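You operate a simulated robot arm through the tools that you are given. There is no shell and no other tool. Be economical: measure what you need, move in short steps, check, and stop when the job is done.

You run a simulated two-armed robot. Do the job below in one go: nothing can be reset, and whatever is moved stays where it is left.

## Task
Clamp the white slat joint, rivet both holes, then free the clamp.

The check looks at the end state, three seconds after you hand in, the way a careful person would. Anything else that was tipped, shoved, dropped, spilled or broken makes it a failure.

## Robot
Two 7-joint arms with two-finger grippers on one trunk, on a base that drives. Base frame: it is fixed to the floor where the robot stands at the start and does not move with it; the origin is under the middle of the robot, x ahead of it, y to its left, z up; the surface under the hand at the start is at about z = 820. Readings come in mm, degrees, newtons and seconds.
The left shoulder is at the start at [57, 216, 1195], the right one opposite. With the tool pointing down near the work surface each hand reaches from about 260 to 800 mm from the robot's upright axis, wherever it stands, measured 20 degrees to its own side. Places, roughly: press slide [500, -200, 800]; rivet clamp handle [500, 0, 1000]; rivet press lever [600, -200, 1100]; slat joint [-1250, 1250, 750]. Payload 3.18 kg a hand.
The TCP of each hand is the grasp point between the finger pads, 30 mm short of the fingertips. In the tool frame z runs along the fingers and y along their closing line. The gripper opens to 144 mm. The gripper's body begins 103 mm behind the TCP.
Orientation is that of the tool frame in the base frame, as [roll, pitch, yaw] about the fixed x, y, z axes, in that order (R = Rz(yaw) Ry(pitch) Rx(roll)). With the fingers straight down and closing along the base's y, the tool's x points along the base's -x, its y along +y and its z along -z.

## Interface
- The arms move only by the tool play_rows. It takes "left_increments", "right_increments" or both (then of equal length, played together; a hand with none holds still); each is a list of rows, each a list of 6 numbers: the shift along the tool's x, y, z in units of 20 mm (1.0 is 20 mm), then the turn, a rotation vector about the tool's x, y, z in units of 6 degrees (1.0 is 6 degrees). In form: [[x, y, z, ax, ay, az], ...]. A call has 1 to 12 rows; each row shifts and turns the commanded pose from where the row before left it, along the tool's axes as they then stand. "left_grip" and "right_grip" are, for a hand that has rows, the opening, from 0 (shut) to 1 (fully open), set as the call begins (left out, the last holds). A call with a number of a shift or a turn outside -1 to 1 is refused whole. A row lasts 0.2 s, in which the tool goes at most 50 mm and 8.6 degrees; a call with a longer step from one row to the next is refused whole, and so is a gripper value outside its range. A pose out of reach is approached as far as the arm can. The call stops where the force on the tool passes 90 N (or 10 N more than at its start, if that is more) or the arm is blocked; 0.2 s more then pass. The fingers move at their own pace and stop on an object; they squeeze with about 24 N. The grip force told is the motor's: it shows also when the fingers shut on nothing. Time passes only in rows, and 0.2 s behind the last, so rows that do not move let the fingers close. It gives the time, the measured TCP pose, the force on the tool (base axes), the opening and the grip force at its end, in the units of the frame above (readings bear some noise), with the torque about the TCP (base axes, N m) and any sound that the robot's microphone picked up.
- Cameras (640 x 400 px; columns grow to the right, rows downward): "scene" is now at [124.4, -33.2, 1370.5]; the picture's right is [-0.43, -0.90, 0.00], its down [-0.62, 0.29, -0.73] and it looks along [0.66, -0.31, -0.69] (base axes); focal length 274 px, centre (320, 200). "left" rides on the left gripper at [76, -16, -143] in its tool frame; the picture's right is [0.21, 0.98, 0.00], its down [-0.84, 0.18, -0.51] and it looks along [-0.50, 0.11, 0.86] (tool axes); focal length 218 px, centre (320, 200). "right" rides on the right gripper at [76, 16, -143] in its tool frame; the picture's right is [-0.21, 0.98, 0.00], its down [-0.84, -0.18, -0.51] and it looks along [-0.50, -0.11, 0.86] (tool axes); focal length 218 px, centre (320, 200). There is no depth. A picture from a camera that has moved, and an enlarged one, comes with that camera's place and axes in the base frame and with its lens.
- get_image(camera): a new picture of that camera. The clock stands still meanwhile.
- slide_trunk(by): slides the trunk up (or, below 0, down) by that many mm; the arms and the scene camera ride with it, the base frame stays. It gives what a move gives, with no picture.
- drive_base(legs): drives the robot by 1 to 6 legs, each [ahead, left, turn to the left] in mm, mm and degrees, along the robot's own axes; the way and the turn of a leg run together, so that a leg with both is an arc; at most 1500 mm and 180 degrees a leg. The arms and the cameras ride along, it lands a little off, and it stops where it bumps. It gives what a move gives.
- head_to(pan, tilt): turns the head with the scene camera to pan (to the left, within 80 degrees either way) and tilt (down, from -29 to 69), counted from straight ahead of the robot. It gives what a move gives.
- zoom(camera, box): a new picture of the part [left, top, right, bottom] of that camera's present view, enlarged. The clock stands still meanwhile.
- finish_job(): hands the job in; it is judged then, once.

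Work in short steps. Places have to be worked out from the pictures, the camera data and where the tool is seen: move nearer, look again, correct. Check each grasp and each placing, and mend what went wrong. You have 120 turns and 92 pictures in all, those below and enlarged ones among them. Open the grippers and draw the arms clear of the work before you hand the job in, unless the task says otherwise; then end with one line.

The tools are called after ">>>" as name(argument=value, ...) on one line, values as JSON. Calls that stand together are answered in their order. play_rows: Moves the arms, as the interface text tells. Its arguments: {"type":"object","properties":{"left_increments":{"type":"array","items":{"type":"array","items":{"type":"number"}}},"left_grip":{"type":"number"},"right_increments":{"type":"array","items":{"type":"array","items":{"type":"number"}}},"right_grip":{"type":"number"}},"required":[]} The other tools are called the same way: slide_trunk (by) slides the trunk up or down; drive_base (legs) drives the base; head_to (pan, tilt) turns the head that bears the scene camera; get_image (camera) takes a picture; zoom (camera, box) takes an enlarged picture of a part of a camera's view; finish_job () hands the job in.

At the start:

```text
clock: 0.0
left_tool_pos: [485.4, 99.3, 999.9]
left_tcp_rot: [-179.8, 0.1, -179.9]
left_force: [0.1, 0.4, -0.5]
left_torque: [0.0, -0.05, 0.01]
left_gripper_width: 143.8
left_gripper_force: 0.0
right_tool_pos: [434.8, -369.4, 1000.3]
right_tcp_rot: [-180.0, 0.1, 180.0]
right_force: [-0.2, 0.0, -0.9]
right_torque: [-0.05, 0.02, 0.04]
right_gripper_width: 144.1
right_gripper_force: 0.0
trunk travel left (down, up): [-275.0, 94.0]
robot x, y, heading: [4.1, -0.7, -0.2]
head pan, tilt: [-25.3, 43.5]
```

scene: 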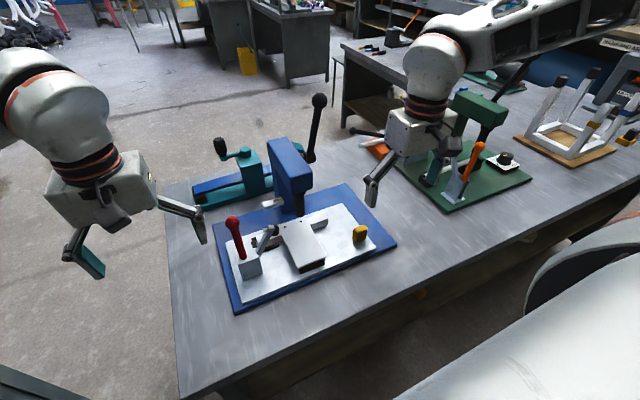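
right: 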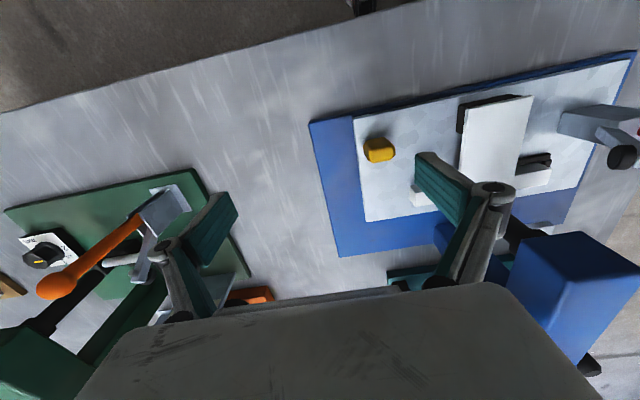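
left: 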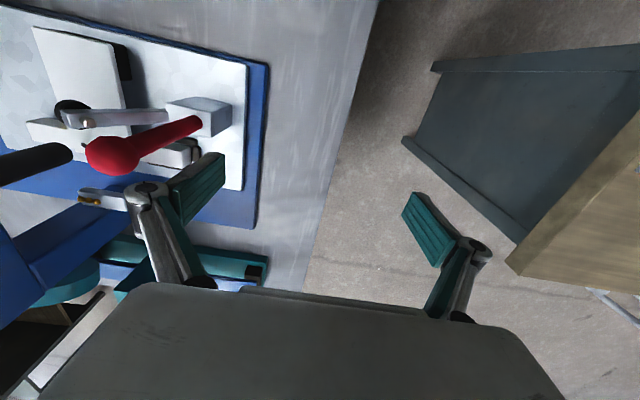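

The blue press with its red clamp handle stands ahead, and a green one is to the right. I zoom in on both before moving.

>>> zoom(camera="scene", box=[180, 80, 420, 320])

>>> zoom(camera="scene", box=[340, 20, 640, 220])

```text
1.67 times, centred on (300, 200) of scene
camera zoom: at [124.4, -33.2, 1370.5], right [-0.43, -0.9, 0.0], down [-0.62, 0.29, -0.73], along [0.66, -0.31, -0.69], focal length 457 px, centre (353, 200)
```

zoom: 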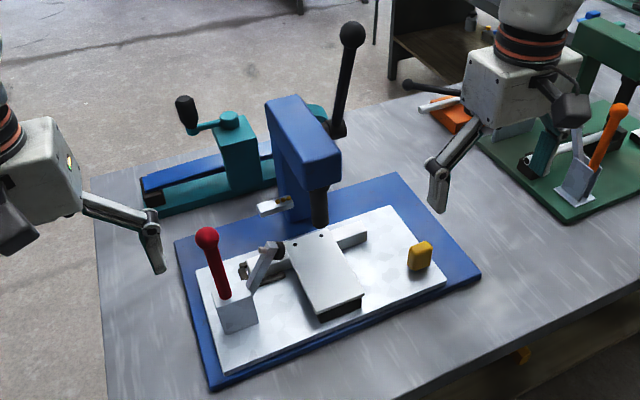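

```text
2.00 times, centred on (490, 120) of scene
camera zoom: at [124.4, -33.2, 1370.5], right [-0.43, -0.9, 0.0], down [-0.62, 0.29, -0.73], along [0.66, -0.31, -0.69], focal length 548 px, centre (-20, 360)
```

zoom: 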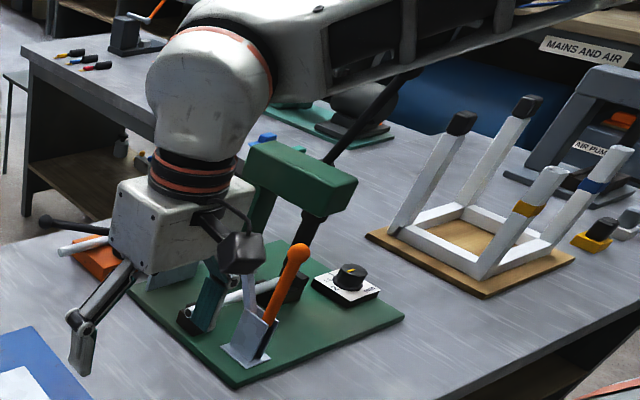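

The slide holds a white slat, but the note puts the slat joint behind me to the left. I look that way before deciding.

>>> head_to(pan=80, tilt=25)

>>> get_image(camera="scene")

>>> head_to(pan=-70, tilt=25)

>>> get_image(camera="scene")

```text
clock: 1.8
left_tool_pos: [485.2, 98.9, 1000.8]
left_tcp_rot: [-180.0, 0.0, -180.0]
left_force: [-0.2, 0.0, 0.1]
left_torque: [0.01, -0.01, -0.02]
left_gripper_width: 144.1
left_gripper_force: 0.0
right_tool_pos: [436.3, -369.8, 1000.4]
right_tcp_rot: [180.0, 0.0, -179.9]
right_force: [0.4, 0.2, -1.0]
right_torque: [0.0, 0.02, -0.01]
right_gripper_width: 144.1
right_gripper_force: 0.0
trunk travel left (down, up): [-275.0, 94.0]
robot x, y, heading: [1.0, 1.2, 0.0]
head pan, tilt: [80.0, 25.0]
```

```text
86 pictures are left
camera scene: at [65.8, 92.8, 1398.9], right [0.98, -0.17, 0.0], down [-0.07, -0.42, -0.91], along [0.16, 0.89, -0.42], focal length 274 px, centre (320, 200)
```

scene: 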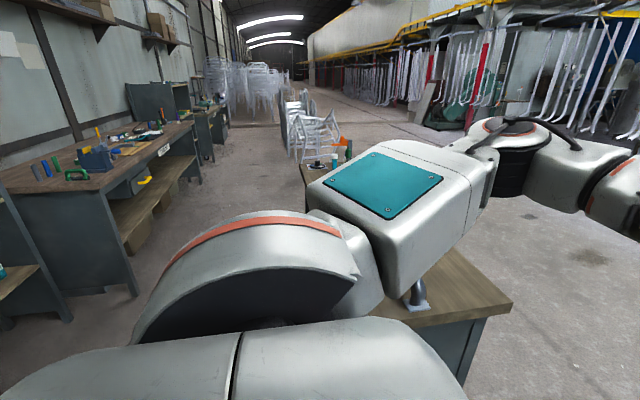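

```text
clock: 4.2
left_tool_pos: [485.4, 98.7, 1000.0]
left_tcp_rot: [-179.9, 0.0, -179.9]
left_force: [-0.4, 0.2, 0.3]
left_torque: [0.03, 0.03, -0.01]
left_gripper_width: 144.1
left_gripper_force: 0.1
right_tool_pos: [435.7, -368.6, 999.7]
right_tcp_rot: [180.0, 0.0, -180.0]
right_force: [-0.6, 0.4, -0.4]
right_torque: [0.01, 0.01, -0.02]
right_gripper_width: 144.2
right_gripper_force: 0.0
trunk travel left (down, up): [-275.0, 94.0]
robot x, y, heading: [-1.1, 2.2, -0.1]
head pan, tilt: [-70.0, 25.0]
```

```text
85 pictures are left
camera scene: at [81.3, -84.5, 1398.9], right [-0.94, -0.34, 0.0], down [-0.14, 0.4, -0.91], along [0.31, -0.85, -0.42], focal length 274 px, centre (320, 200)
```

scene: 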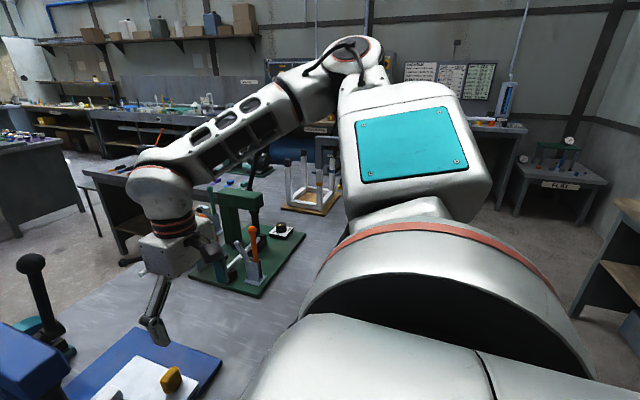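

The bench behind to the left probably carries the joint. I back off and turn left to look, with the trunk up for clearance.

>>> slide_trunk(by=90)

>>> drive_base(legs=[[-300, 0, 0], [0, 0, 60]])

>>> head_to(pan=70, tilt=30)

>>> get_image(camera="scene")

```text
clock: 5.4
left_tool_pos: [486.1, 98.9, 1090.9]
left_tcp_rot: [-180.0, -0.1, -179.8]
left_force: [-0.2, -0.7, 0.3]
left_torque: [-0.02, -0.02, 0.01]
left_gripper_width: 143.9
left_gripper_force: 0.0
right_tool_pos: [435.5, -369.5, 1088.5]
right_tcp_rot: [180.0, 0.0, -179.9]
right_force: [-0.4, -0.7, -0.5]
right_torque: [-0.02, -0.01, -0.01]
right_gripper_width: 144.0
right_gripper_force: 0.0
trunk travel left (down, up): [-365.0, 4.0]
robot x, y, heading: [1.2, 3.7, -0.1]
head pan, tilt: [-70.0, 25.0]
```

```text
clock: 10.1
left_tool_pos: [-137.4, 468.0, 1089.8]
left_tcp_rot: [-179.9, 0.1, -120.1]
left_force: [0.7, 0.0, 0.5]
left_torque: [-0.03, 0.02, 0.02]
left_gripper_width: 144.1
left_gripper_force: 0.0
right_tool_pos: [240.2, 190.5, 1091.2]
right_tcp_rot: [-180.0, 0.1, -120.2]
right_force: [0.2, 0.2, 0.7]
right_torque: [-0.02, 0.01, -0.04]
right_gripper_width: 143.9
right_gripper_force: 0.0
trunk travel left (down, up): [-365.0, 4.0]
robot x, y, heading: [-298.7, 0.2, 59.7]
head pan, tilt: [-70.0, 25.0]
```

```text
clock: 12.3
left_tool_pos: [-137.4, 466.4, 1090.2]
left_tcp_rot: [-179.9, 0.0, -120.2]
left_force: [-0.8, -1.0, -0.6]
left_torque: [0.0, 0.02, 0.01]
left_gripper_width: 144.0
left_gripper_force: 0.0
right_tool_pos: [241.1, 189.9, 1088.6]
right_tcp_rot: [-179.9, 0.0, -120.1]
right_force: [-0.1, -0.3, 0.2]
right_torque: [-0.01, -0.01, 0.03]
right_gripper_width: 144.2
right_gripper_force: 0.0
trunk travel left (down, up): [-365.0, 4.0]
robot x, y, heading: [-298.0, -3.8, 59.9]
head pan, tilt: [70.0, 30.0]
```

```text
84 pictures are left
camera scene: at [-335.9, 106.0, 1481.3], right [0.77, 0.64, 0.0], down [0.32, -0.38, -0.87], along [-0.55, 0.67, -0.5], focal length 274 px, centre (320, 200)
```

scene: 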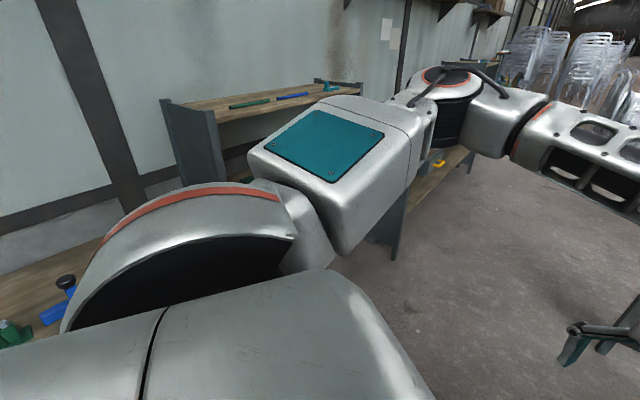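

My own arm blocks the view, so I turn further left to face the bench.

>>> drive_base(legs=[[0, 0, 70]])

>>> head_to(pan=0, tilt=30)

>>> get_image(camera="scene")

```text
clock: 15.8
left_tool_pos: [-686.4, 305.9, 1090.3]
left_tcp_rot: [-179.8, 0.0, -49.4]
left_force: [0.5, 0.5, -0.1]
left_torque: [-0.01, -0.02, -0.04]
left_gripper_width: 144.0
left_gripper_force: 0.1
right_tool_pos: [-298.9, 570.6, 1090.7]
right_tcp_rot: [180.0, 0.0, -49.6]
right_force: [-0.2, -1.3, -0.9]
right_torque: [0.0, 0.0, 0.03]
right_gripper_width: 143.9
right_gripper_force: 0.0
trunk travel left (down, up): [-365.0, 4.0]
robot x, y, heading: [-296.3, 1.6, 130.4]
head pan, tilt: [70.0, 30.0]
```

```text
clock: 17.2
left_tool_pos: [-687.8, 304.8, 1089.8]
left_tcp_rot: [-180.0, 0.0, -49.6]
left_force: [-0.2, -0.6, -0.2]
left_torque: [0.01, 0.01, 0.01]
left_gripper_width: 144.0
left_gripper_force: 0.0
right_tool_pos: [-298.7, 570.2, 1089.7]
right_tcp_rot: [-180.0, 0.0, -49.7]
right_force: [-0.9, 0.7, 0.1]
right_torque: [0.02, -0.02, -0.01]
right_gripper_width: 144.0
right_gripper_force: 0.1
trunk travel left (down, up): [-365.0, 4.0]
robot x, y, heading: [-296.0, 1.7, 130.6]
head pan, tilt: [0.0, 30.0]
```

```text
83 pictures are left
camera scene: at [-383.5, 101.1, 1481.3], right [0.76, 0.65, 0.0], down [0.32, -0.38, -0.87], along [-0.56, 0.66, -0.5], focal length 274 px, centre (320, 200)
```

scene: 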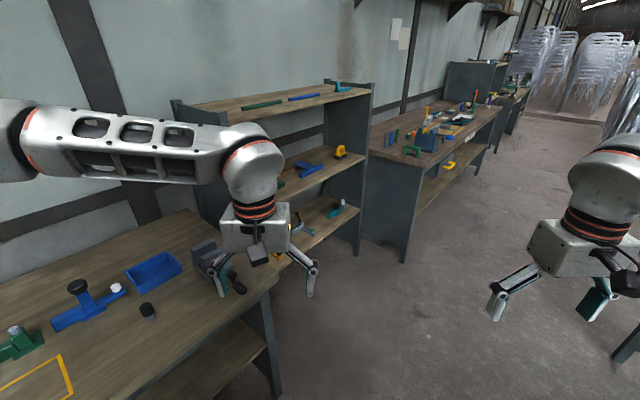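

>>> zoom(camera="scene", box=[260, 80, 420, 280])

>>> zoom(camera="scene", box=[0, 220, 260, 400])

```text
2.00 times, centred on (340, 180) of scene
camera zoom: at [-383.5, 101.1, 1481.3], right [0.76, 0.65, 0.0], down [0.32, -0.38, -0.87], along [-0.56, 0.66, -0.5], focal length 548 px, centre (280, 240)
```

zoom: 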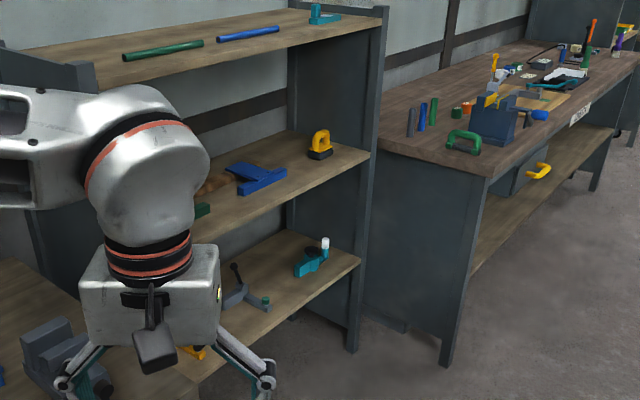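

```text
2.22 times, centred on (130, 310) of scene
camera zoom: at [-383.5, 101.1, 1481.3], right [0.76, 0.65, 0.0], down [0.32, -0.38, -0.87], along [-0.56, 0.66, -0.5], focal length 609 px, centre (742, -44)
```

zoom: 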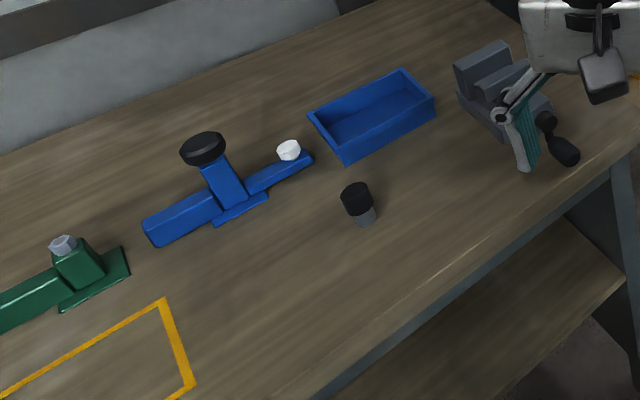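

The left arm hides part of the shelf where the note puts the joint. I drive somewhat nearer and look again.

>>> drive_base(legs=[[200, -350, 0]])

>>> get_image(camera="scene")

```text
clock: 20.9
left_tool_pos: [-547.3, 684.9, 1090.1]
left_tcp_rot: [-179.9, 0.0, -49.5]
left_force: [-0.6, 0.1, 0.9]
left_torque: [0.0, 0.0, -0.01]
left_gripper_width: 144.0
left_gripper_force: 0.1
right_tool_pos: [-160.0, 950.8, 1089.6]
right_tcp_rot: [-179.9, 0.0, -49.7]
right_force: [-0.8, -0.1, -0.3]
right_torque: [-0.01, -0.02, 0.02]
right_gripper_width: 143.9
right_gripper_force: 0.0
trunk travel left (down, up): [-365.0, 4.0]
robot x, y, heading: [-158.1, 375.0, 130.1]
head pan, tilt: [0.0, 30.0]
```

```text
80 pictures are left
camera scene: at [-244.8, 481.0, 1481.3], right [0.76, 0.65, 0.0], down [0.32, -0.38, -0.87], along [-0.56, 0.66, -0.5], focal length 274 px, centre (320, 200)
```

scene: 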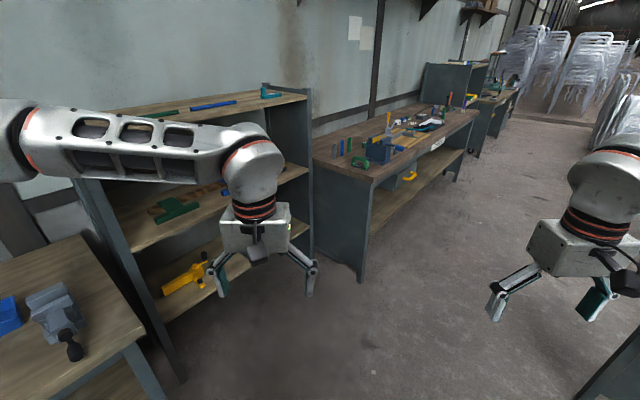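

>>> zoom(camera="scene", box=[120, 150, 320, 310])

>>> drive_base(legs=[[0, 0, 35]])

>>> head_to(pan=-40, tilt=30)

>>> get_image(camera="scene")

```text
2.50 times, centred on (220, 230) of scene
camera zoom: at [-244.8, 481.0, 1481.3], right [0.76, 0.65, 0.0], down [0.32, -0.38, -0.87], along [-0.56, 0.66, -0.5], focal length 685 px, centre (570, 125)
```

zoom: 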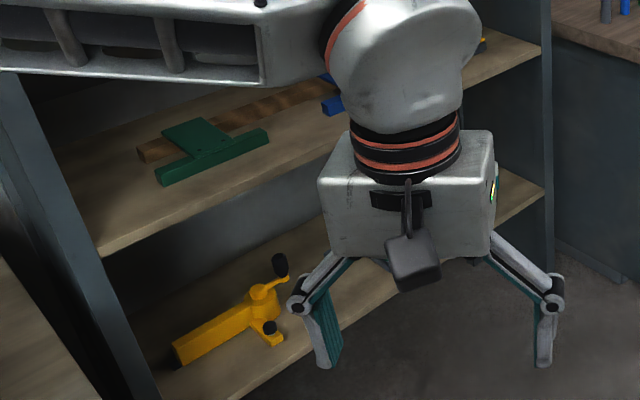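

```text
clock: 22.9
left_tool_pos: [-651.9, 411.6, 1089.9]
left_tcp_rot: [-179.9, 0.1, -15.1]
left_force: [1.2, 0.1, -0.3]
left_torque: [0.01, 0.01, 0.03]
left_gripper_width: 144.2
left_gripper_force: 0.1
right_tool_pos: [-482.6, 849.6, 1089.9]
right_tcp_rot: [179.9, 0.0, -15.3]
right_force: [0.0, -0.3, 0.2]
right_torque: [-0.04, 0.01, -0.01]
right_gripper_width: 143.9
right_gripper_force: 0.0
trunk travel left (down, up): [-365.0, 4.0]
robot x, y, heading: [-157.0, 381.3, 164.9]
head pan, tilt: [0.0, 30.0]
```

```text
clock: 24.0
left_tool_pos: [-651.7, 410.6, 1090.6]
left_tcp_rot: [-179.9, 0.1, -15.1]
left_force: [-0.5, 0.0, -0.5]
left_torque: [-0.02, -0.04, -0.02]
left_gripper_width: 144.0
left_gripper_force: 0.2
right_tool_pos: [-483.6, 848.6, 1089.6]
right_tcp_rot: [180.0, -0.1, -15.3]
right_force: [0.0, 0.1, 0.7]
right_torque: [0.0, -0.03, 0.02]
right_gripper_width: 144.0
right_gripper_force: 0.1
trunk travel left (down, up): [-365.0, 4.0]
robot x, y, heading: [-160.7, 377.6, 164.6]
head pan, tilt: [-40.0, 30.0]
```

```text
78 pictures are left
camera scene: at [-250.9, 465.7, 1481.3], right [0.82, 0.57, 0.0], down [0.29, -0.41, -0.87], along [-0.49, 0.71, -0.5], focal length 274 px, centre (320, 200)
```

scene: 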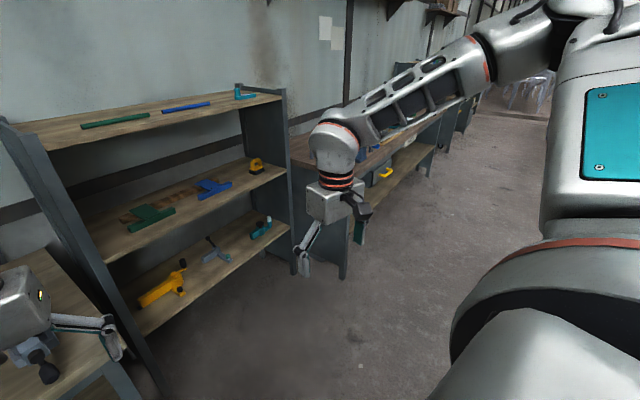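

>>> zoom(camera="scene", box=[80, 140, 280, 260])

```text
3.20 times, centred on (180, 200) of scene
camera zoom: at [-250.9, 465.7, 1481.3], right [0.82, 0.57, 0.0], down [0.29, -0.41, -0.87], along [-0.49, 0.71, -0.5], focal length 877 px, centre (768, 200)
```

zoom: 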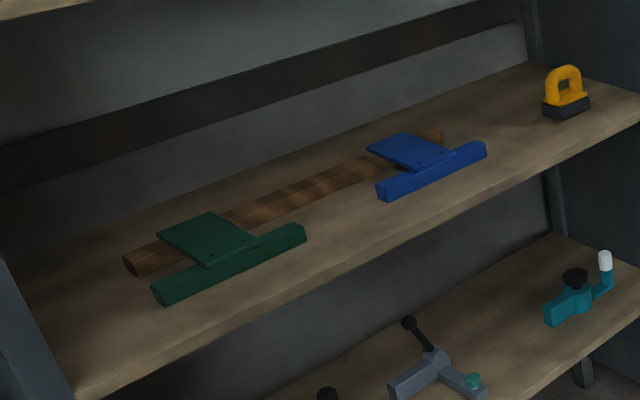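

The shelf holds only green and blue joints of the same kind, each a two-hole plate on a rail. So the white one is the one in the blue press. I go back.

>>> drive_base(legs=[[35, 402, 0], [0, 0, -110], [0, 0, -54.6]])

>>> head_to(pan=-15, tilt=35)

>>> get_image(camera="scene")

```text
clock: 35.1
left_tool_pos: [185.9, 106.7, 1090.3]
left_tcp_rot: [-179.9, 0.0, -178.9]
left_force: [0.6, -0.4, 0.0]
left_torque: [0.01, -0.02, -0.04]
left_gripper_width: 143.8
left_gripper_force: 0.0
right_tool_pos: [143.7, -360.9, 1090.1]
right_tcp_rot: [-180.0, 0.0, -179.0]
right_force: [0.4, 0.0, -0.3]
right_torque: [0.01, -0.02, -0.02]
right_gripper_width: 144.2
right_gripper_force: 0.1
trunk travel left (down, up): [-365.0, 4.0]
robot x, y, heading: [-299.3, -1.3, 1.1]
head pan, tilt: [-40.0, 30.0]
```

```text
clock: 36.0
left_tool_pos: [185.1, 106.9, 1090.4]
left_tcp_rot: [-179.9, -0.1, -178.9]
left_force: [-0.4, 0.2, -0.5]
left_torque: [0.02, -0.02, 0.0]
left_gripper_width: 144.1
left_gripper_force: 0.1
right_tool_pos: [144.4, -361.5, 1089.6]
right_tcp_rot: [-179.9, 0.0, -179.1]
right_force: [-0.5, -0.2, -0.5]
right_torque: [-0.04, -0.02, -0.01]
right_gripper_width: 144.3
right_gripper_force: 0.1
trunk travel left (down, up): [-365.0, 4.0]
robot x, y, heading: [-295.3, -2.9, 0.9]
head pan, tilt: [-15.0, 35.0]
```

```text
76 pictures are left
camera scene: at [-173.1, -18.0, 1473.5], right [-0.24, -0.97, 0.0], down [-0.56, 0.14, -0.82], along [0.79, -0.2, -0.57], focal length 274 px, centre (320, 200)
```

scene: 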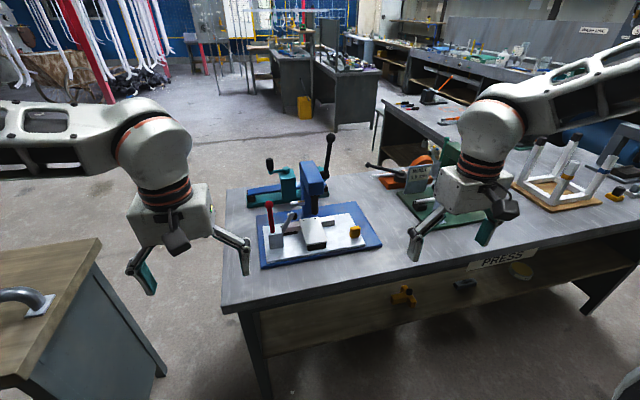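

Clear view now; I drive back up to the table and take enlarged pictures of the press.

>>> drive_base(legs=[[200, 0, -1]])

>>> head_to(pan=-12, tilt=42)

>>> zoom(camera="scene", box=[220, 120, 400, 250])

>>> get_image(camera="scene")

```text
clock: 37.5
left_tool_pos: [387.5, 101.7, 1090.5]
left_tcp_rot: [-179.9, 0.0, -179.8]
left_force: [0.1, -0.4, -0.8]
left_torque: [0.02, 0.01, -0.02]
left_gripper_width: 143.9
left_gripper_force: 0.1
right_tool_pos: [339.0, -366.2, 1089.5]
right_tcp_rot: [-179.9, 0.0, -179.9]
right_force: [-0.1, 0.3, 0.2]
right_torque: [-0.01, 0.04, 0.01]
right_gripper_width: 144.1
right_gripper_force: 0.1
trunk travel left (down, up): [-365.0, 4.0]
robot x, y, heading: [-94.2, 2.6, 0.1]
head pan, tilt: [-15.0, 35.0]
```

```text
clock: 38.2
left_tool_pos: [387.0, 101.0, 1089.3]
left_tcp_rot: [-179.9, 0.0, -179.8]
left_force: [0.1, -0.2, 0.0]
left_torque: [-0.01, 0.0, -0.03]
left_gripper_width: 143.9
left_gripper_force: 0.0
right_tool_pos: [338.5, -365.3, 1090.4]
right_tcp_rot: [-180.0, 0.0, -179.9]
right_force: [1.0, -0.4, 0.7]
right_torque: [0.0, -0.03, 0.03]
right_gripper_width: 144.0
right_gripper_force: 0.0
trunk travel left (down, up): [-365.0, 4.0]
robot x, y, heading: [-97.3, 0.0, 0.2]
head pan, tilt: [-12.0, 42.0]
```

```text
3.08 times, centred on (310, 185) of scene
camera zoom: at [22.9, -12.6, 1463.1], right [-0.21, -0.98, 0.0], down [-0.65, 0.14, -0.74], along [0.73, -0.15, -0.67], focal length 843 px, centre (351, 246)
```

zoom: 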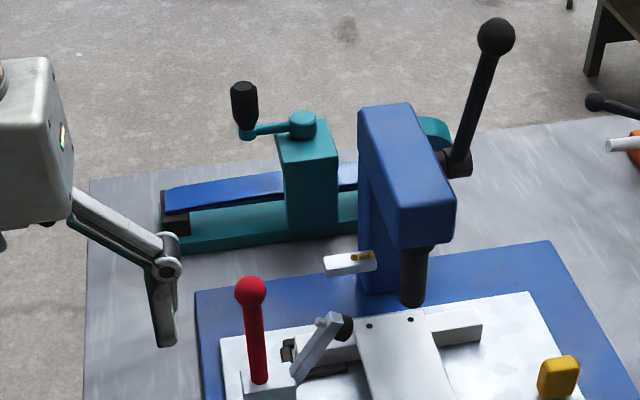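

```text
74 pictures are left
camera scene: at [22.9, -12.6, 1463.1], right [-0.21, -0.98, 0.0], down [-0.65, 0.14, -0.74], along [0.73, -0.15, -0.67], focal length 274 px, centre (320, 200)
```

scene: 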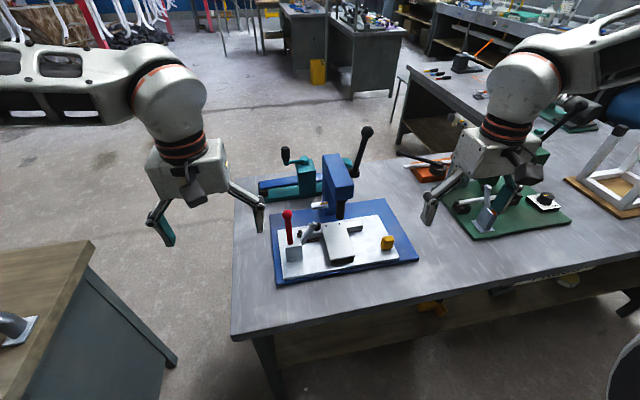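

I look through both wrist cameras for a closer view of the clamp and punch.

>>> get_image(camera="left")

>>> get_image(camera="right")

```text
73 pictures are left
camera left: at [310.8, 85.3, 1233.0], right [-0.21, 0.98, 0.0], down [0.84, 0.18, 0.51], along [0.5, 0.11, -0.86], focal length 218 px, centre (320, 200)
```

left: 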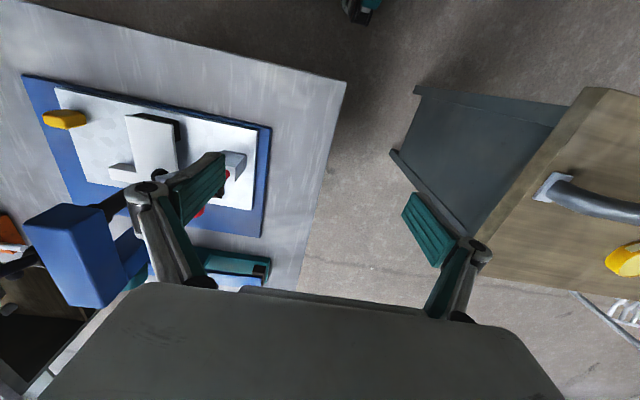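

```text
72 pictures are left
camera right: at [262.2, -349.6, 1234.5], right [0.21, 0.98, 0.0], down [0.84, -0.18, 0.51], along [0.5, -0.11, -0.86], focal length 218 px, centre (320, 200)
```

right: 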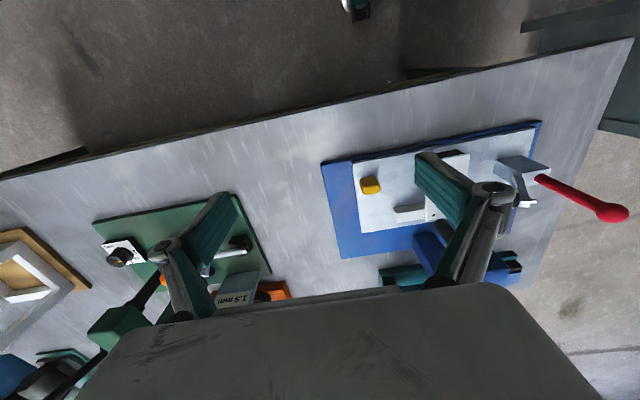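

I return to the start position, where the view was closest, and zoom hard on the clamp, the holes and the press.

>>> drive_base(legs=[[97, 0, 0]])

>>> head_to(pan=-18, tilt=50)

>>> get_image(camera="scene")

```text
clock: 39.4
left_tool_pos: [484.7, 101.8, 1089.7]
left_tcp_rot: [-179.9, 0.0, -179.8]
left_force: [-0.2, -0.6, -0.8]
left_torque: [-0.01, 0.02, 0.01]
left_gripper_width: 144.1
left_gripper_force: 0.0
right_tool_pos: [436.1, -365.1, 1089.2]
right_tcp_rot: [-180.0, -0.1, -180.0]
right_force: [-0.4, 0.3, -0.2]
right_torque: [-0.01, 0.02, 0.02]
right_gripper_width: 143.8
right_gripper_force: 0.1
trunk travel left (down, up): [-365.0, 4.0]
robot x, y, heading: [-0.1, 1.8, 0.0]
head pan, tilt: [-12.0, 42.0]
```

```text
clock: 40.1
left_tool_pos: [483.2, 103.0, 1090.6]
left_tcp_rot: [-179.9, 0.0, -179.8]
left_force: [-0.6, -0.7, 0.8]
left_torque: [0.01, -0.01, -0.01]
left_gripper_width: 144.1
left_gripper_force: 0.2
right_tool_pos: [435.6, -365.7, 1090.5]
right_tcp_rot: [180.0, 0.0, -179.9]
right_force: [-0.3, 0.2, 0.1]
right_torque: [0.03, -0.01, 0.01]
right_gripper_width: 144.1
right_gripper_force: 0.1
trunk travel left (down, up): [-365.0, 4.0]
robot x, y, heading: [-2.1, 2.2, 0.2]
head pan, tilt: [-18.0, 50.0]
```

```text
71 pictures are left
camera scene: at [111.8, -18.7, 1451.8], right [-0.31, -0.95, 0.0], down [-0.73, 0.23, -0.64], along [0.61, -0.2, -0.77], focal length 274 px, centre (320, 200)
```

scene: 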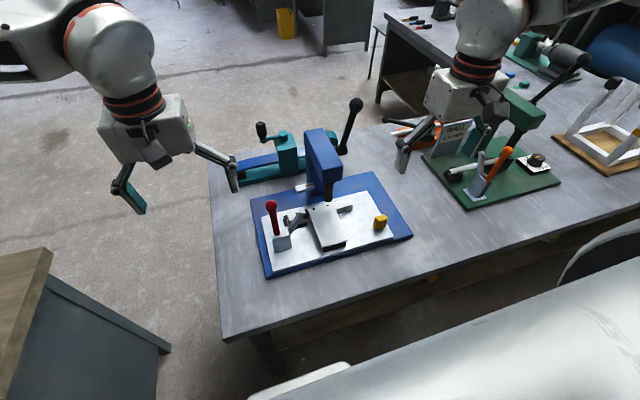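

>>> slide_trunk(by=-90)

>>> zoom(camera="scene", box=[240, 140, 420, 260])

>>> zoom(camera="left", box=[0, 0, 280, 250])

```text
clock: 41.3
left_tool_pos: [485.1, 102.5, 1001.4]
left_tcp_rot: [-179.9, 0.1, -179.8]
left_force: [-0.2, 0.3, 0.4]
left_torque: [-0.03, 0.01, -0.01]
left_gripper_width: 144.0
left_gripper_force: 0.1
right_tool_pos: [437.2, -365.4, 1001.3]
right_tcp_rot: [180.0, 0.0, -179.9]
right_force: [0.9, 0.2, 0.0]
right_torque: [0.0, -0.03, 0.01]
right_gripper_width: 144.0
right_gripper_force: 0.1
trunk travel left (down, up): [-275.0, 94.0]
robot x, y, heading: [-3.4, 1.4, -0.1]
head pan, tilt: [-18.0, 50.0]
```

```text
3.33 times, centred on (330, 200) of scene
camera zoom: at [121.5, -18.7, 1361.6], right [-0.31, -0.95, 0.0], down [-0.73, 0.24, -0.64], along [0.61, -0.2, -0.77], focal length 913 px, centre (287, 200)
```

zoom: 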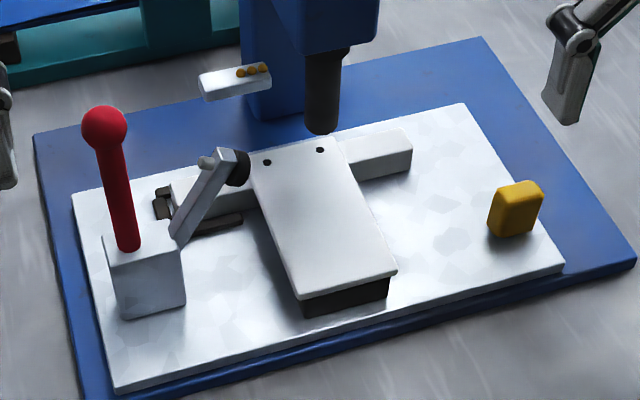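

```text
1.60 times, centred on (140, 125) of left
camera zoom: at [407.7, 85.8, 1143.8], right [-0.21, 0.98, 0.0], down [0.84, 0.18, 0.51], along [0.5, 0.11, -0.86], focal length 349 px, centre (608, 320)
```

zoom: 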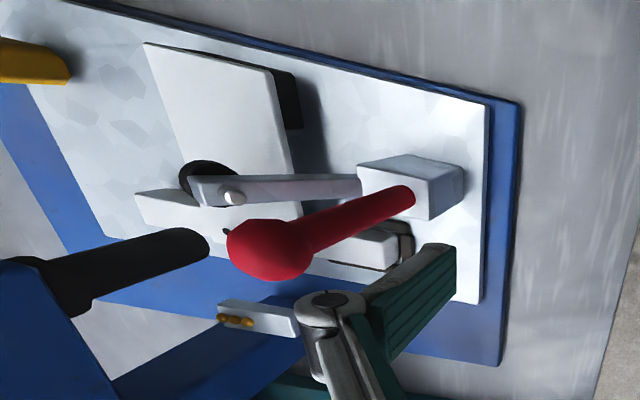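

The clamp arm is raised, so the clamp is open, and the red handle stands vertical near (480, -33), knob z about 1008. The holes are near (541, -141) and (541, -181), with the punch apparently over the second. I raise the left hand and turn it so the fingers close along x.

>>> play_rows(left_increments=[[0, 0, -1, 0, 0, 1], [0, 0, -1, 0, 0, 1], [0, 0, -1, 0, 0, 1], [0, 0, 0, 0, 0, 1], [0, 0, 0, 0, 0, 1], [0, 0, 0, 0, 0, 1], [0, 0, 0, 0, 0, 1], [0, 0, 0, 0, 0, 1]], left_grip=0.5)

>>> play_rows(left_increments=[[0, 0, 0, 0, 0, 1], [0, 0, 0, 0, 0, 1], [0, 0, 0, 0, 0, 1], [0, 0, 0, 0, 0, 1], [0, 0, 0, 0, 0, 1], [0, 0, 0, 0, 0, 1], [0, 0, 0, 0, 0, 1]])

>>> get_image(camera="left")

>>> get_image(camera="scene")

```text
clock: 43.1
left_tool_pos: [484.4, 102.5, 1059.2]
left_tcp_rot: [-179.9, 0.0, 144.3]
left_force: [0.2, 0.6, -0.4]
left_torque: [0.03, 0.02, -0.04]
left_gripper_width: 72.3
left_gripper_force: 0.1
left hand out of reach, approached as far as the arm can: row 7, 8
right_tool_pos: [436.0, -366.0, 999.2]
right_tcp_rot: [-180.0, -0.1, -179.9]
right_force: [-0.9, -0.3, -0.1]
right_torque: [0.04, 0.01, 0.02]
right_gripper_width: 144.1
right_gripper_force: 0.0
trunk travel left (down, up): [-275.0, 94.0]
robot x, y, heading: [-3.5, 3.5, 0.2]
head pan, tilt: [-18.0, 50.0]
```

```text
clock: 44.7
left_tool_pos: [483.5, 101.6, 1060.4]
left_tcp_rot: [-180.0, 0.0, 144.2]
left_force: [-0.2, 0.1, -0.1]
left_torque: [0.0, 0.0, 0.0]
left_gripper_width: 71.9
left_gripper_force: 0.0
left hand out of reach, approached as far as the arm can: row 1, 2, 3, 4, 5, 6, 7
right_tool_pos: [435.7, -365.0, 1001.3]
right_tcp_rot: [179.9, 0.0, -179.9]
right_force: [0.6, 0.7, -0.3]
right_torque: [0.02, 0.0, 0.0]
right_gripper_width: 144.2
right_gripper_force: 0.1
trunk travel left (down, up): [-275.0, 94.0]
robot x, y, heading: [0.1, 2.2, -0.0]
head pan, tilt: [-18.0, 50.0]
```

```text
68 pictures are left
camera left: at [412.7, 134.0, 1202.5], right [0.4, 0.92, 0.0], down [0.79, -0.35, 0.51], along [0.46, -0.21, -0.86], focal length 218 px, centre (320, 200)
```

left: 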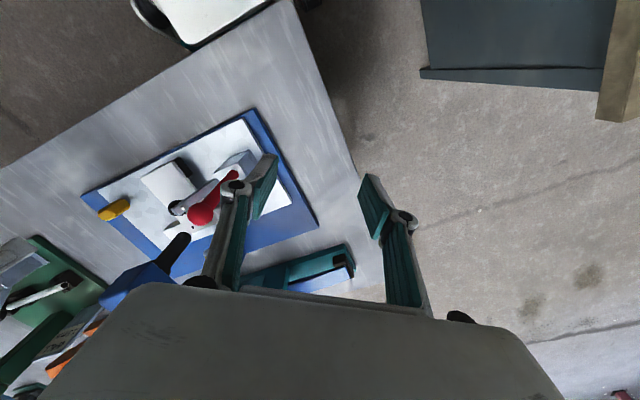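

```text
67 pictures are left
camera scene: at [122.3, -18.8, 1361.4], right [-0.31, -0.95, 0.0], down [-0.73, 0.24, -0.64], along [0.61, -0.2, -0.77], focal length 274 px, centre (320, 200)
```

scene: 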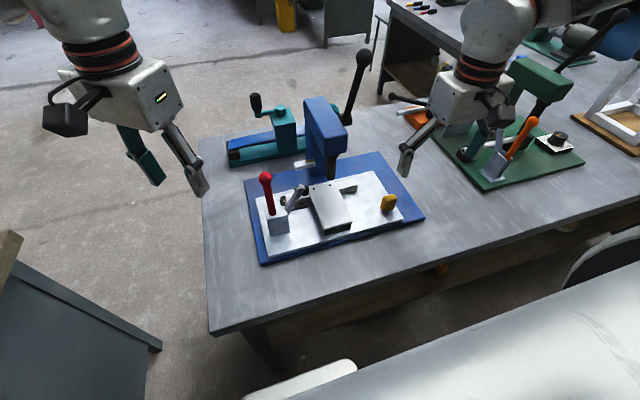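

The wrist stops at yaw 144 that way. I turn it back the other way and see how the command behaves.

>>> play_rows(left_increments=[[0, 0, 0, 0, 0, -1], [0, 0, 0, 0, 0, -1], [0, 0, 0, 0, 0, -1], [0, 0, 0, 0, 0, -1], [0, 0, 0, 0, 0, -1], [0, 0, 0, 0, 0, -1], [0, 0, 0, 0, 0, -1], [0, 0, 0, 0, 0, -1], [0, 0, 0, 0, 0, -1], [0, 0, 0, 0, 0, -1], [0, 0, 0, 0, 0, -1], [0, 0, 0, 0, 0, -1]])

>>> play_rows(left_increments=[[0, 0, 0, 0, 0, -1], [0, 0, 0, 0, 0, -1], [0, 0, 0, 0, 0, -1], [0, 0, 0, 0, 0, -1], [0, 0, 0, 0, 0, -1], [0, 0, 0, 0, 0, -1], [0, 0, 0, 0, 0, -1], [0, 0, 0, 0, 0, -1], [0, 0, 0, 0, 0, -1]])

```text
clock: 47.3
left_tool_pos: [483.6, 101.9, 1060.7]
left_tcp_rot: [180.0, 0.0, -143.6]
left_force: [-0.1, 0.9, -0.1]
left_torque: [0.0, 0.01, 0.0]
left_gripper_width: 72.3
left_gripper_force: 0.1
right_tool_pos: [435.5, -365.9, 999.0]
right_tcp_rot: [-179.9, 0.0, -179.9]
right_force: [-0.3, 0.4, 0.1]
right_torque: [-0.01, -0.01, -0.01]
right_gripper_width: 143.9
right_gripper_force: 0.1
trunk travel left (down, up): [-275.0, 94.0]
robot x, y, heading: [-2.1, 3.4, -0.3]
head pan, tilt: [-18.0, 50.0]
```

```text
clock: 49.3
left_tool_pos: [483.8, 102.0, 1061.1]
left_tcp_rot: [-180.0, -0.1, -89.5]
left_force: [-0.3, 0.0, 0.5]
left_torque: [0.01, 0.0, 0.02]
left_gripper_width: 72.1
left_gripper_force: 0.1
right_tool_pos: [435.1, -365.4, 1001.3]
right_tcp_rot: [179.9, 0.0, -179.9]
right_force: [0.2, 0.0, -0.3]
right_torque: [0.01, 0.0, -0.01]
right_gripper_width: 143.9
right_gripper_force: 0.0
trunk travel left (down, up): [-275.0, 94.0]
robot x, y, heading: [-0.2, 2.8, 0.0]
head pan, tilt: [-18.0, 50.0]
```

Yaw -90 works: tool x now points along base -y and tool y along -x. I move over the knob and look.

>>> play_rows(left_increments=[[0.9, 0, -0.2, 0, 0, 0], [0.9, 0, 0, 0, 0, 0], [0.9, 0, 0, 0, 0, 0], [0.9, 0, 0, 0, 0, 0], [0.9, 0, 0, 0, 0, 0], [0.9, 0, 0, 0, 0, 0], [0.9, 0, 0, 0, 0, 0]])

>>> get_image(camera="left")

>>> zoom(camera="scene", box=[200, 60, 440, 260])

```text
clock: 50.9
left_tool_pos: [485.7, -24.9, 1064.2]
left_tcp_rot: [-180.0, -0.1, -89.9]
left_force: [0.8, 0.1, 0.3]
left_torque: [0.04, -0.03, -0.05]
left_gripper_width: 72.0
left_gripper_force: 0.0
right_tool_pos: [436.3, -365.8, 999.8]
right_tcp_rot: [179.9, 0.0, -179.9]
right_force: [-0.2, 0.2, -0.8]
right_torque: [0.04, 0.0, 0.0]
right_gripper_width: 144.0
right_gripper_force: 0.0
trunk travel left (down, up): [-275.0, 94.0]
robot x, y, heading: [-3.2, 4.4, 0.1]
head pan, tilt: [-18.0, 50.0]
```

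```text
66 pictures are left
camera left: at [503.0, -100.9, 1206.7], right [-0.98, -0.21, 0.0], down [-0.18, 0.84, 0.51], along [-0.11, 0.5, -0.86], focal length 218 px, centre (320, 200)
```

left: 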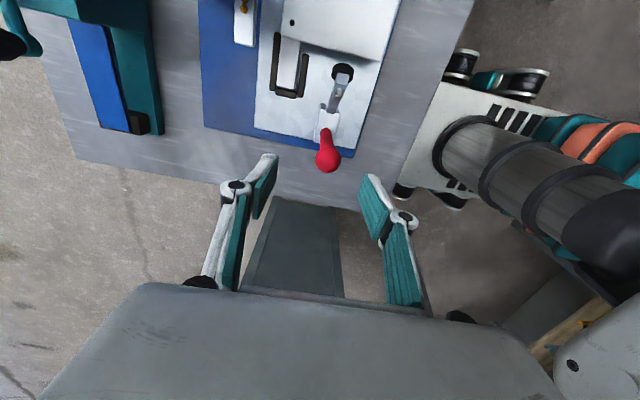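

```text
2.00 times, centred on (320, 160) of scene
camera zoom: at [122.3, -19.4, 1361.4], right [-0.31, -0.95, 0.0], down [-0.73, 0.24, -0.64], along [0.61, -0.2, -0.77], focal length 548 px, centre (320, 280)
```

zoom: 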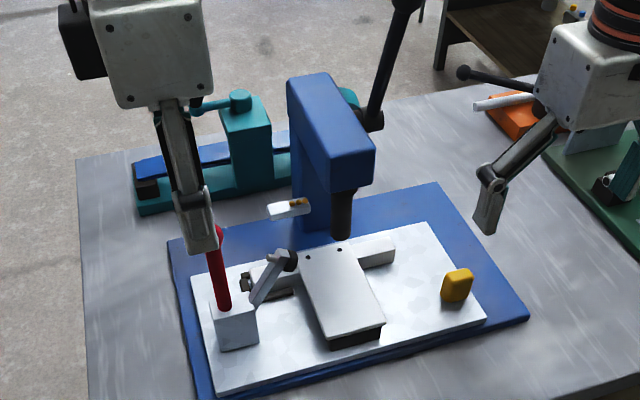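

Both views agree on the knob at about (480, -32, 1008). I centre over it, descend, and grip.

>>> play_rows(left_increments=[[0.35, 0.25, 0, 0, 0, 0], [0, 0, 1, 0, 0, 0], [0, 0, 1, 0, 0, 0], [0, 0, 0.8, 0, 0, 0]])

>>> play_rows(left_increments=[[0, 0, 0, 0, 0, 0], [0, 0, 0, 0, 0, 0], [0, 0, 0, 0, 0, 0]], left_grip=0.05)

>>> get_image(camera="left")

>>> zoom(camera="scene", box=[200, 60, 440, 260])

```text
clock: 51.9
left_tool_pos: [480.9, -31.5, 1006.5]
left_tcp_rot: [180.0, -0.1, -89.9]
left_force: [0.1, -0.5, -0.2]
left_torque: [0.0, 0.03, -0.03]
left_gripper_width: 71.8
left_gripper_force: 0.1
right_tool_pos: [436.0, -365.7, 999.7]
right_tcp_rot: [180.0, 0.0, -179.9]
right_force: [-0.1, -0.5, -0.5]
right_torque: [-0.03, -0.02, -0.04]
right_gripper_width: 143.9
right_gripper_force: 0.1
trunk travel left (down, up): [-275.0, 94.0]
robot x, y, heading: [1.5, 1.1, 0.0]
head pan, tilt: [-18.0, 50.0]
```

```text
clock: 52.7
left_tool_pos: [480.2, -32.0, 1008.0]
left_tcp_rot: [179.9, 0.0, -89.8]
left_force: [-1.7, -0.1, -1.6]
left_torque: [0.0, 0.0, 0.03]
left_gripper_width: 22.2
left_gripper_force: 44.7
right_tool_pos: [435.7, -364.5, 1000.5]
right_tcp_rot: [-180.0, 0.0, -179.9]
right_force: [0.4, 0.5, -1.0]
right_torque: [0.0, 0.0, 0.01]
right_gripper_width: 144.0
right_gripper_force: 0.1
trunk travel left (down, up): [-275.0, 94.0]
robot x, y, heading: [-0.7, 0.2, 0.0]
head pan, tilt: [-18.0, 50.0]
```

```text
64 pictures are left
camera left: at [497.2, -108.0, 1150.5], right [-0.98, -0.21, 0.0], down [-0.18, 0.84, 0.51], along [-0.11, 0.5, -0.86], focal length 218 px, centre (320, 200)
```

left: 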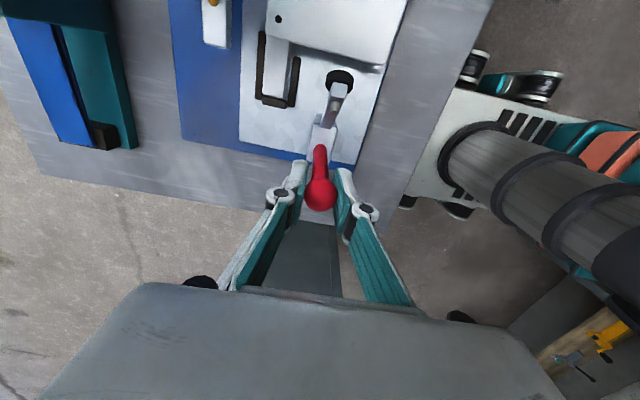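

```text
2.00 times, centred on (320, 160) of scene
camera zoom: at [122.2, -18.8, 1361.4], right [-0.31, -0.95, 0.0], down [-0.73, 0.24, -0.64], along [0.61, -0.2, -0.77], focal length 548 px, centre (320, 280)
```

zoom: 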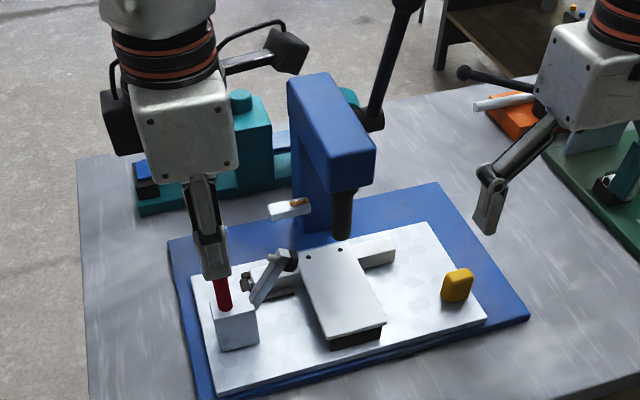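

The knob is held. I test by nudging toward +y, away from the clamp arm, and read the force.

>>> play_rows(left_increments=[[-0.5, 0, 0, 0, 0, 0], [-0.5, 0, 0.05, 0, 0, 0]])

>>> zoom(camera="scene", box=[240, 140, 420, 260])

```text
clock: 53.3
left_tool_pos: [480.5, -12.8, 1006.0]
left_tcp_rot: [179.8, 0.1, -89.9]
left_force: [-1.0, -11.9, -11.1]
left_torque: [-1.12, -0.03, -0.18]
left_gripper_width: 22.3
left_gripper_force: 44.9
right_tool_pos: [436.4, -366.3, 999.1]
right_tcp_rot: [179.9, 0.0, -179.9]
right_force: [0.0, 0.0, 0.1]
right_torque: [-0.01, 0.01, 0.02]
right_gripper_width: 144.0
right_gripper_force: 0.0
trunk travel left (down, up): [-275.0, 94.0]
robot x, y, heading: [0.5, 3.5, 0.1]
head pan, tilt: [-18.0, 50.0]
```

```text
3.33 times, centred on (330, 200) of scene
camera zoom: at [122.9, -20.1, 1361.2], right [-0.31, -0.95, 0.0], down [-0.73, 0.24, -0.64], along [0.61, -0.2, -0.77], focal length 913 px, centre (287, 200)
```

zoom: 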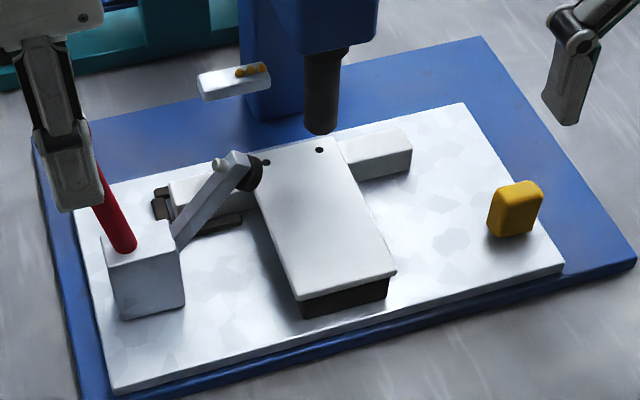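

The handle swings freely, the clamp arm comes down and the slide stays put. I carry on along the arc.

>>> play_rows(left_increments=[[-0.89, 0, 0.22, 0, 0, 0], [-0.85, 0, 0.4, 0, 0, 0], [-0.77, 0, 0.54, 0, 0, 0]])

>>> zoom(camera="scene", box=[240, 140, 420, 260])

```text
clock: 54.1
left_tool_pos: [478.9, 37.5, 987.0]
left_tcp_rot: [-179.9, 0.0, -89.7]
left_force: [-3.4, -10.4, 5.3]
left_torque: [-1.26, 0.12, -0.13]
left_gripper_width: 22.6
left_gripper_force: 45.4
right_tool_pos: [436.0, -365.2, 1000.5]
right_tcp_rot: [-179.9, -0.1, -179.9]
right_force: [-0.3, -0.3, -0.1]
right_torque: [-0.02, 0.02, 0.02]
right_gripper_width: 143.8
right_gripper_force: 0.0
trunk travel left (down, up): [-275.0, 94.0]
robot x, y, heading: [-0.3, 2.8, 0.1]
head pan, tilt: [-18.0, 50.0]
```

```text
3.33 times, centred on (330, 200) of scene
camera zoom: at [122.0, -19.2, 1361.6], right [-0.31, -0.95, 0.0], down [-0.73, 0.24, -0.64], along [0.61, -0.2, -0.77], focal length 913 px, centre (287, 200)
```

zoom: 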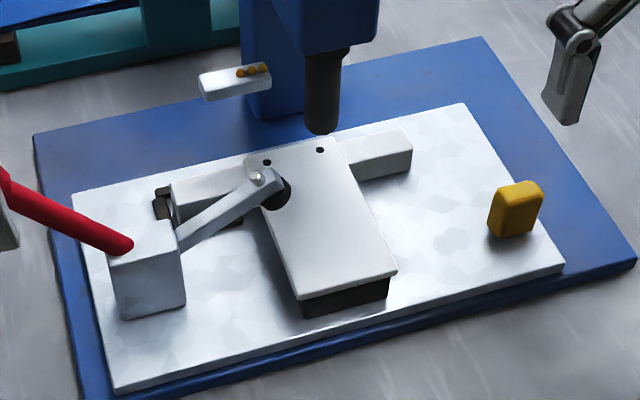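

>>> play_rows(left_increments=[[-0.66, 0, 0.66, 0, 0, 0], [-0.54, 0, 0.77, 0, 0, 0], [-0.4, 0, 0.85, 0, 0, 0]])

>>> get_image(camera="scene")

```text
clock: 54.9
left_tool_pos: [479.6, 71.3, 938.9]
left_tcp_rot: [-180.0, -0.1, -89.7]
left_force: [1.2, 3.2, 11.6]
left_torque: [-1.1, 0.29, 0.07]
left_gripper_width: 22.3
left_gripper_force: 44.8
right_tool_pos: [435.8, -364.1, 1001.2]
right_tcp_rot: [180.0, -0.1, -179.8]
right_force: [-0.7, 0.2, 0.7]
right_torque: [0.06, 0.02, 0.0]
right_gripper_width: 144.0
right_gripper_force: 0.0
trunk travel left (down, up): [-275.0, 94.0]
robot x, y, heading: [-1.7, 1.5, -0.0]
head pan, tilt: [-18.0, 50.0]
```

```text
60 pictures are left
camera scene: at [121.9, -18.0, 1361.4], right [-0.31, -0.95, 0.0], down [-0.73, 0.23, -0.64], along [0.61, -0.2, -0.77], focal length 274 px, centre (320, 200)
```

scene: 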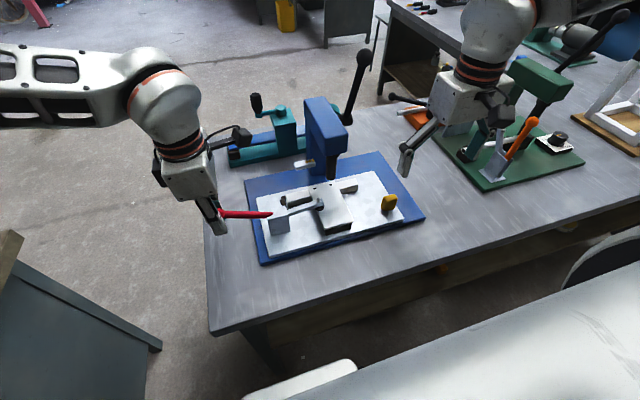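

>>> play_rows(left_increments=[[-0.24, 0, 0.9, 0, 0, 0], [-0.1, 0, 0.6, 0, 0, 0]])

>>> zoom(camera="scene", box=[200, 140, 380, 260])

```text
clock: 55.5
left_tool_pos: [480.4, 76.1, 917.5]
left_tcp_rot: [-179.2, -0.5, -89.9]
left_force: [-1.9, 1.3, 60.3]
left_torque: [-0.35, 0.01, 0.0]
left_gripper_width: 23.4
left_gripper_force: 44.9
right_tool_pos: [433.0, -366.2, 1003.1]
right_tcp_rot: [-180.0, 0.1, -180.0]
right_force: [-0.3, -0.2, 0.1]
right_torque: [-0.01, 0.05, -0.03]
right_gripper_width: 144.0
right_gripper_force: 0.0
trunk travel left (down, up): [-275.0, 94.0]
robot x, y, heading: [-2.1, -0.3, 0.2]
head pan, tilt: [-18.0, 50.0]
```

```text
3.33 times, centred on (290, 200) of scene
camera zoom: at [118.2, -19.2, 1362.7], right [-0.31, -0.95, 0.0], down [-0.73, 0.24, -0.65], along [0.61, -0.2, -0.76], focal length 913 px, centre (420, 200)
```

zoom: 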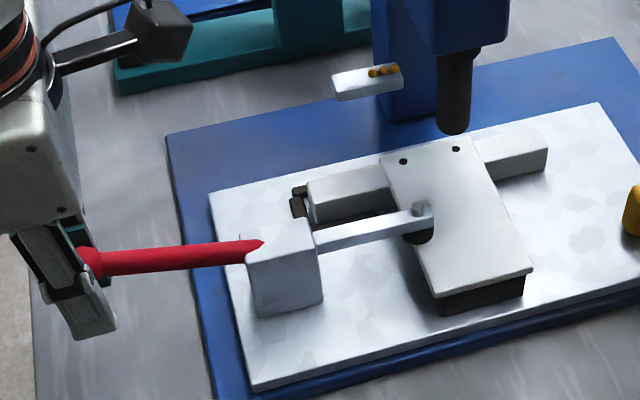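

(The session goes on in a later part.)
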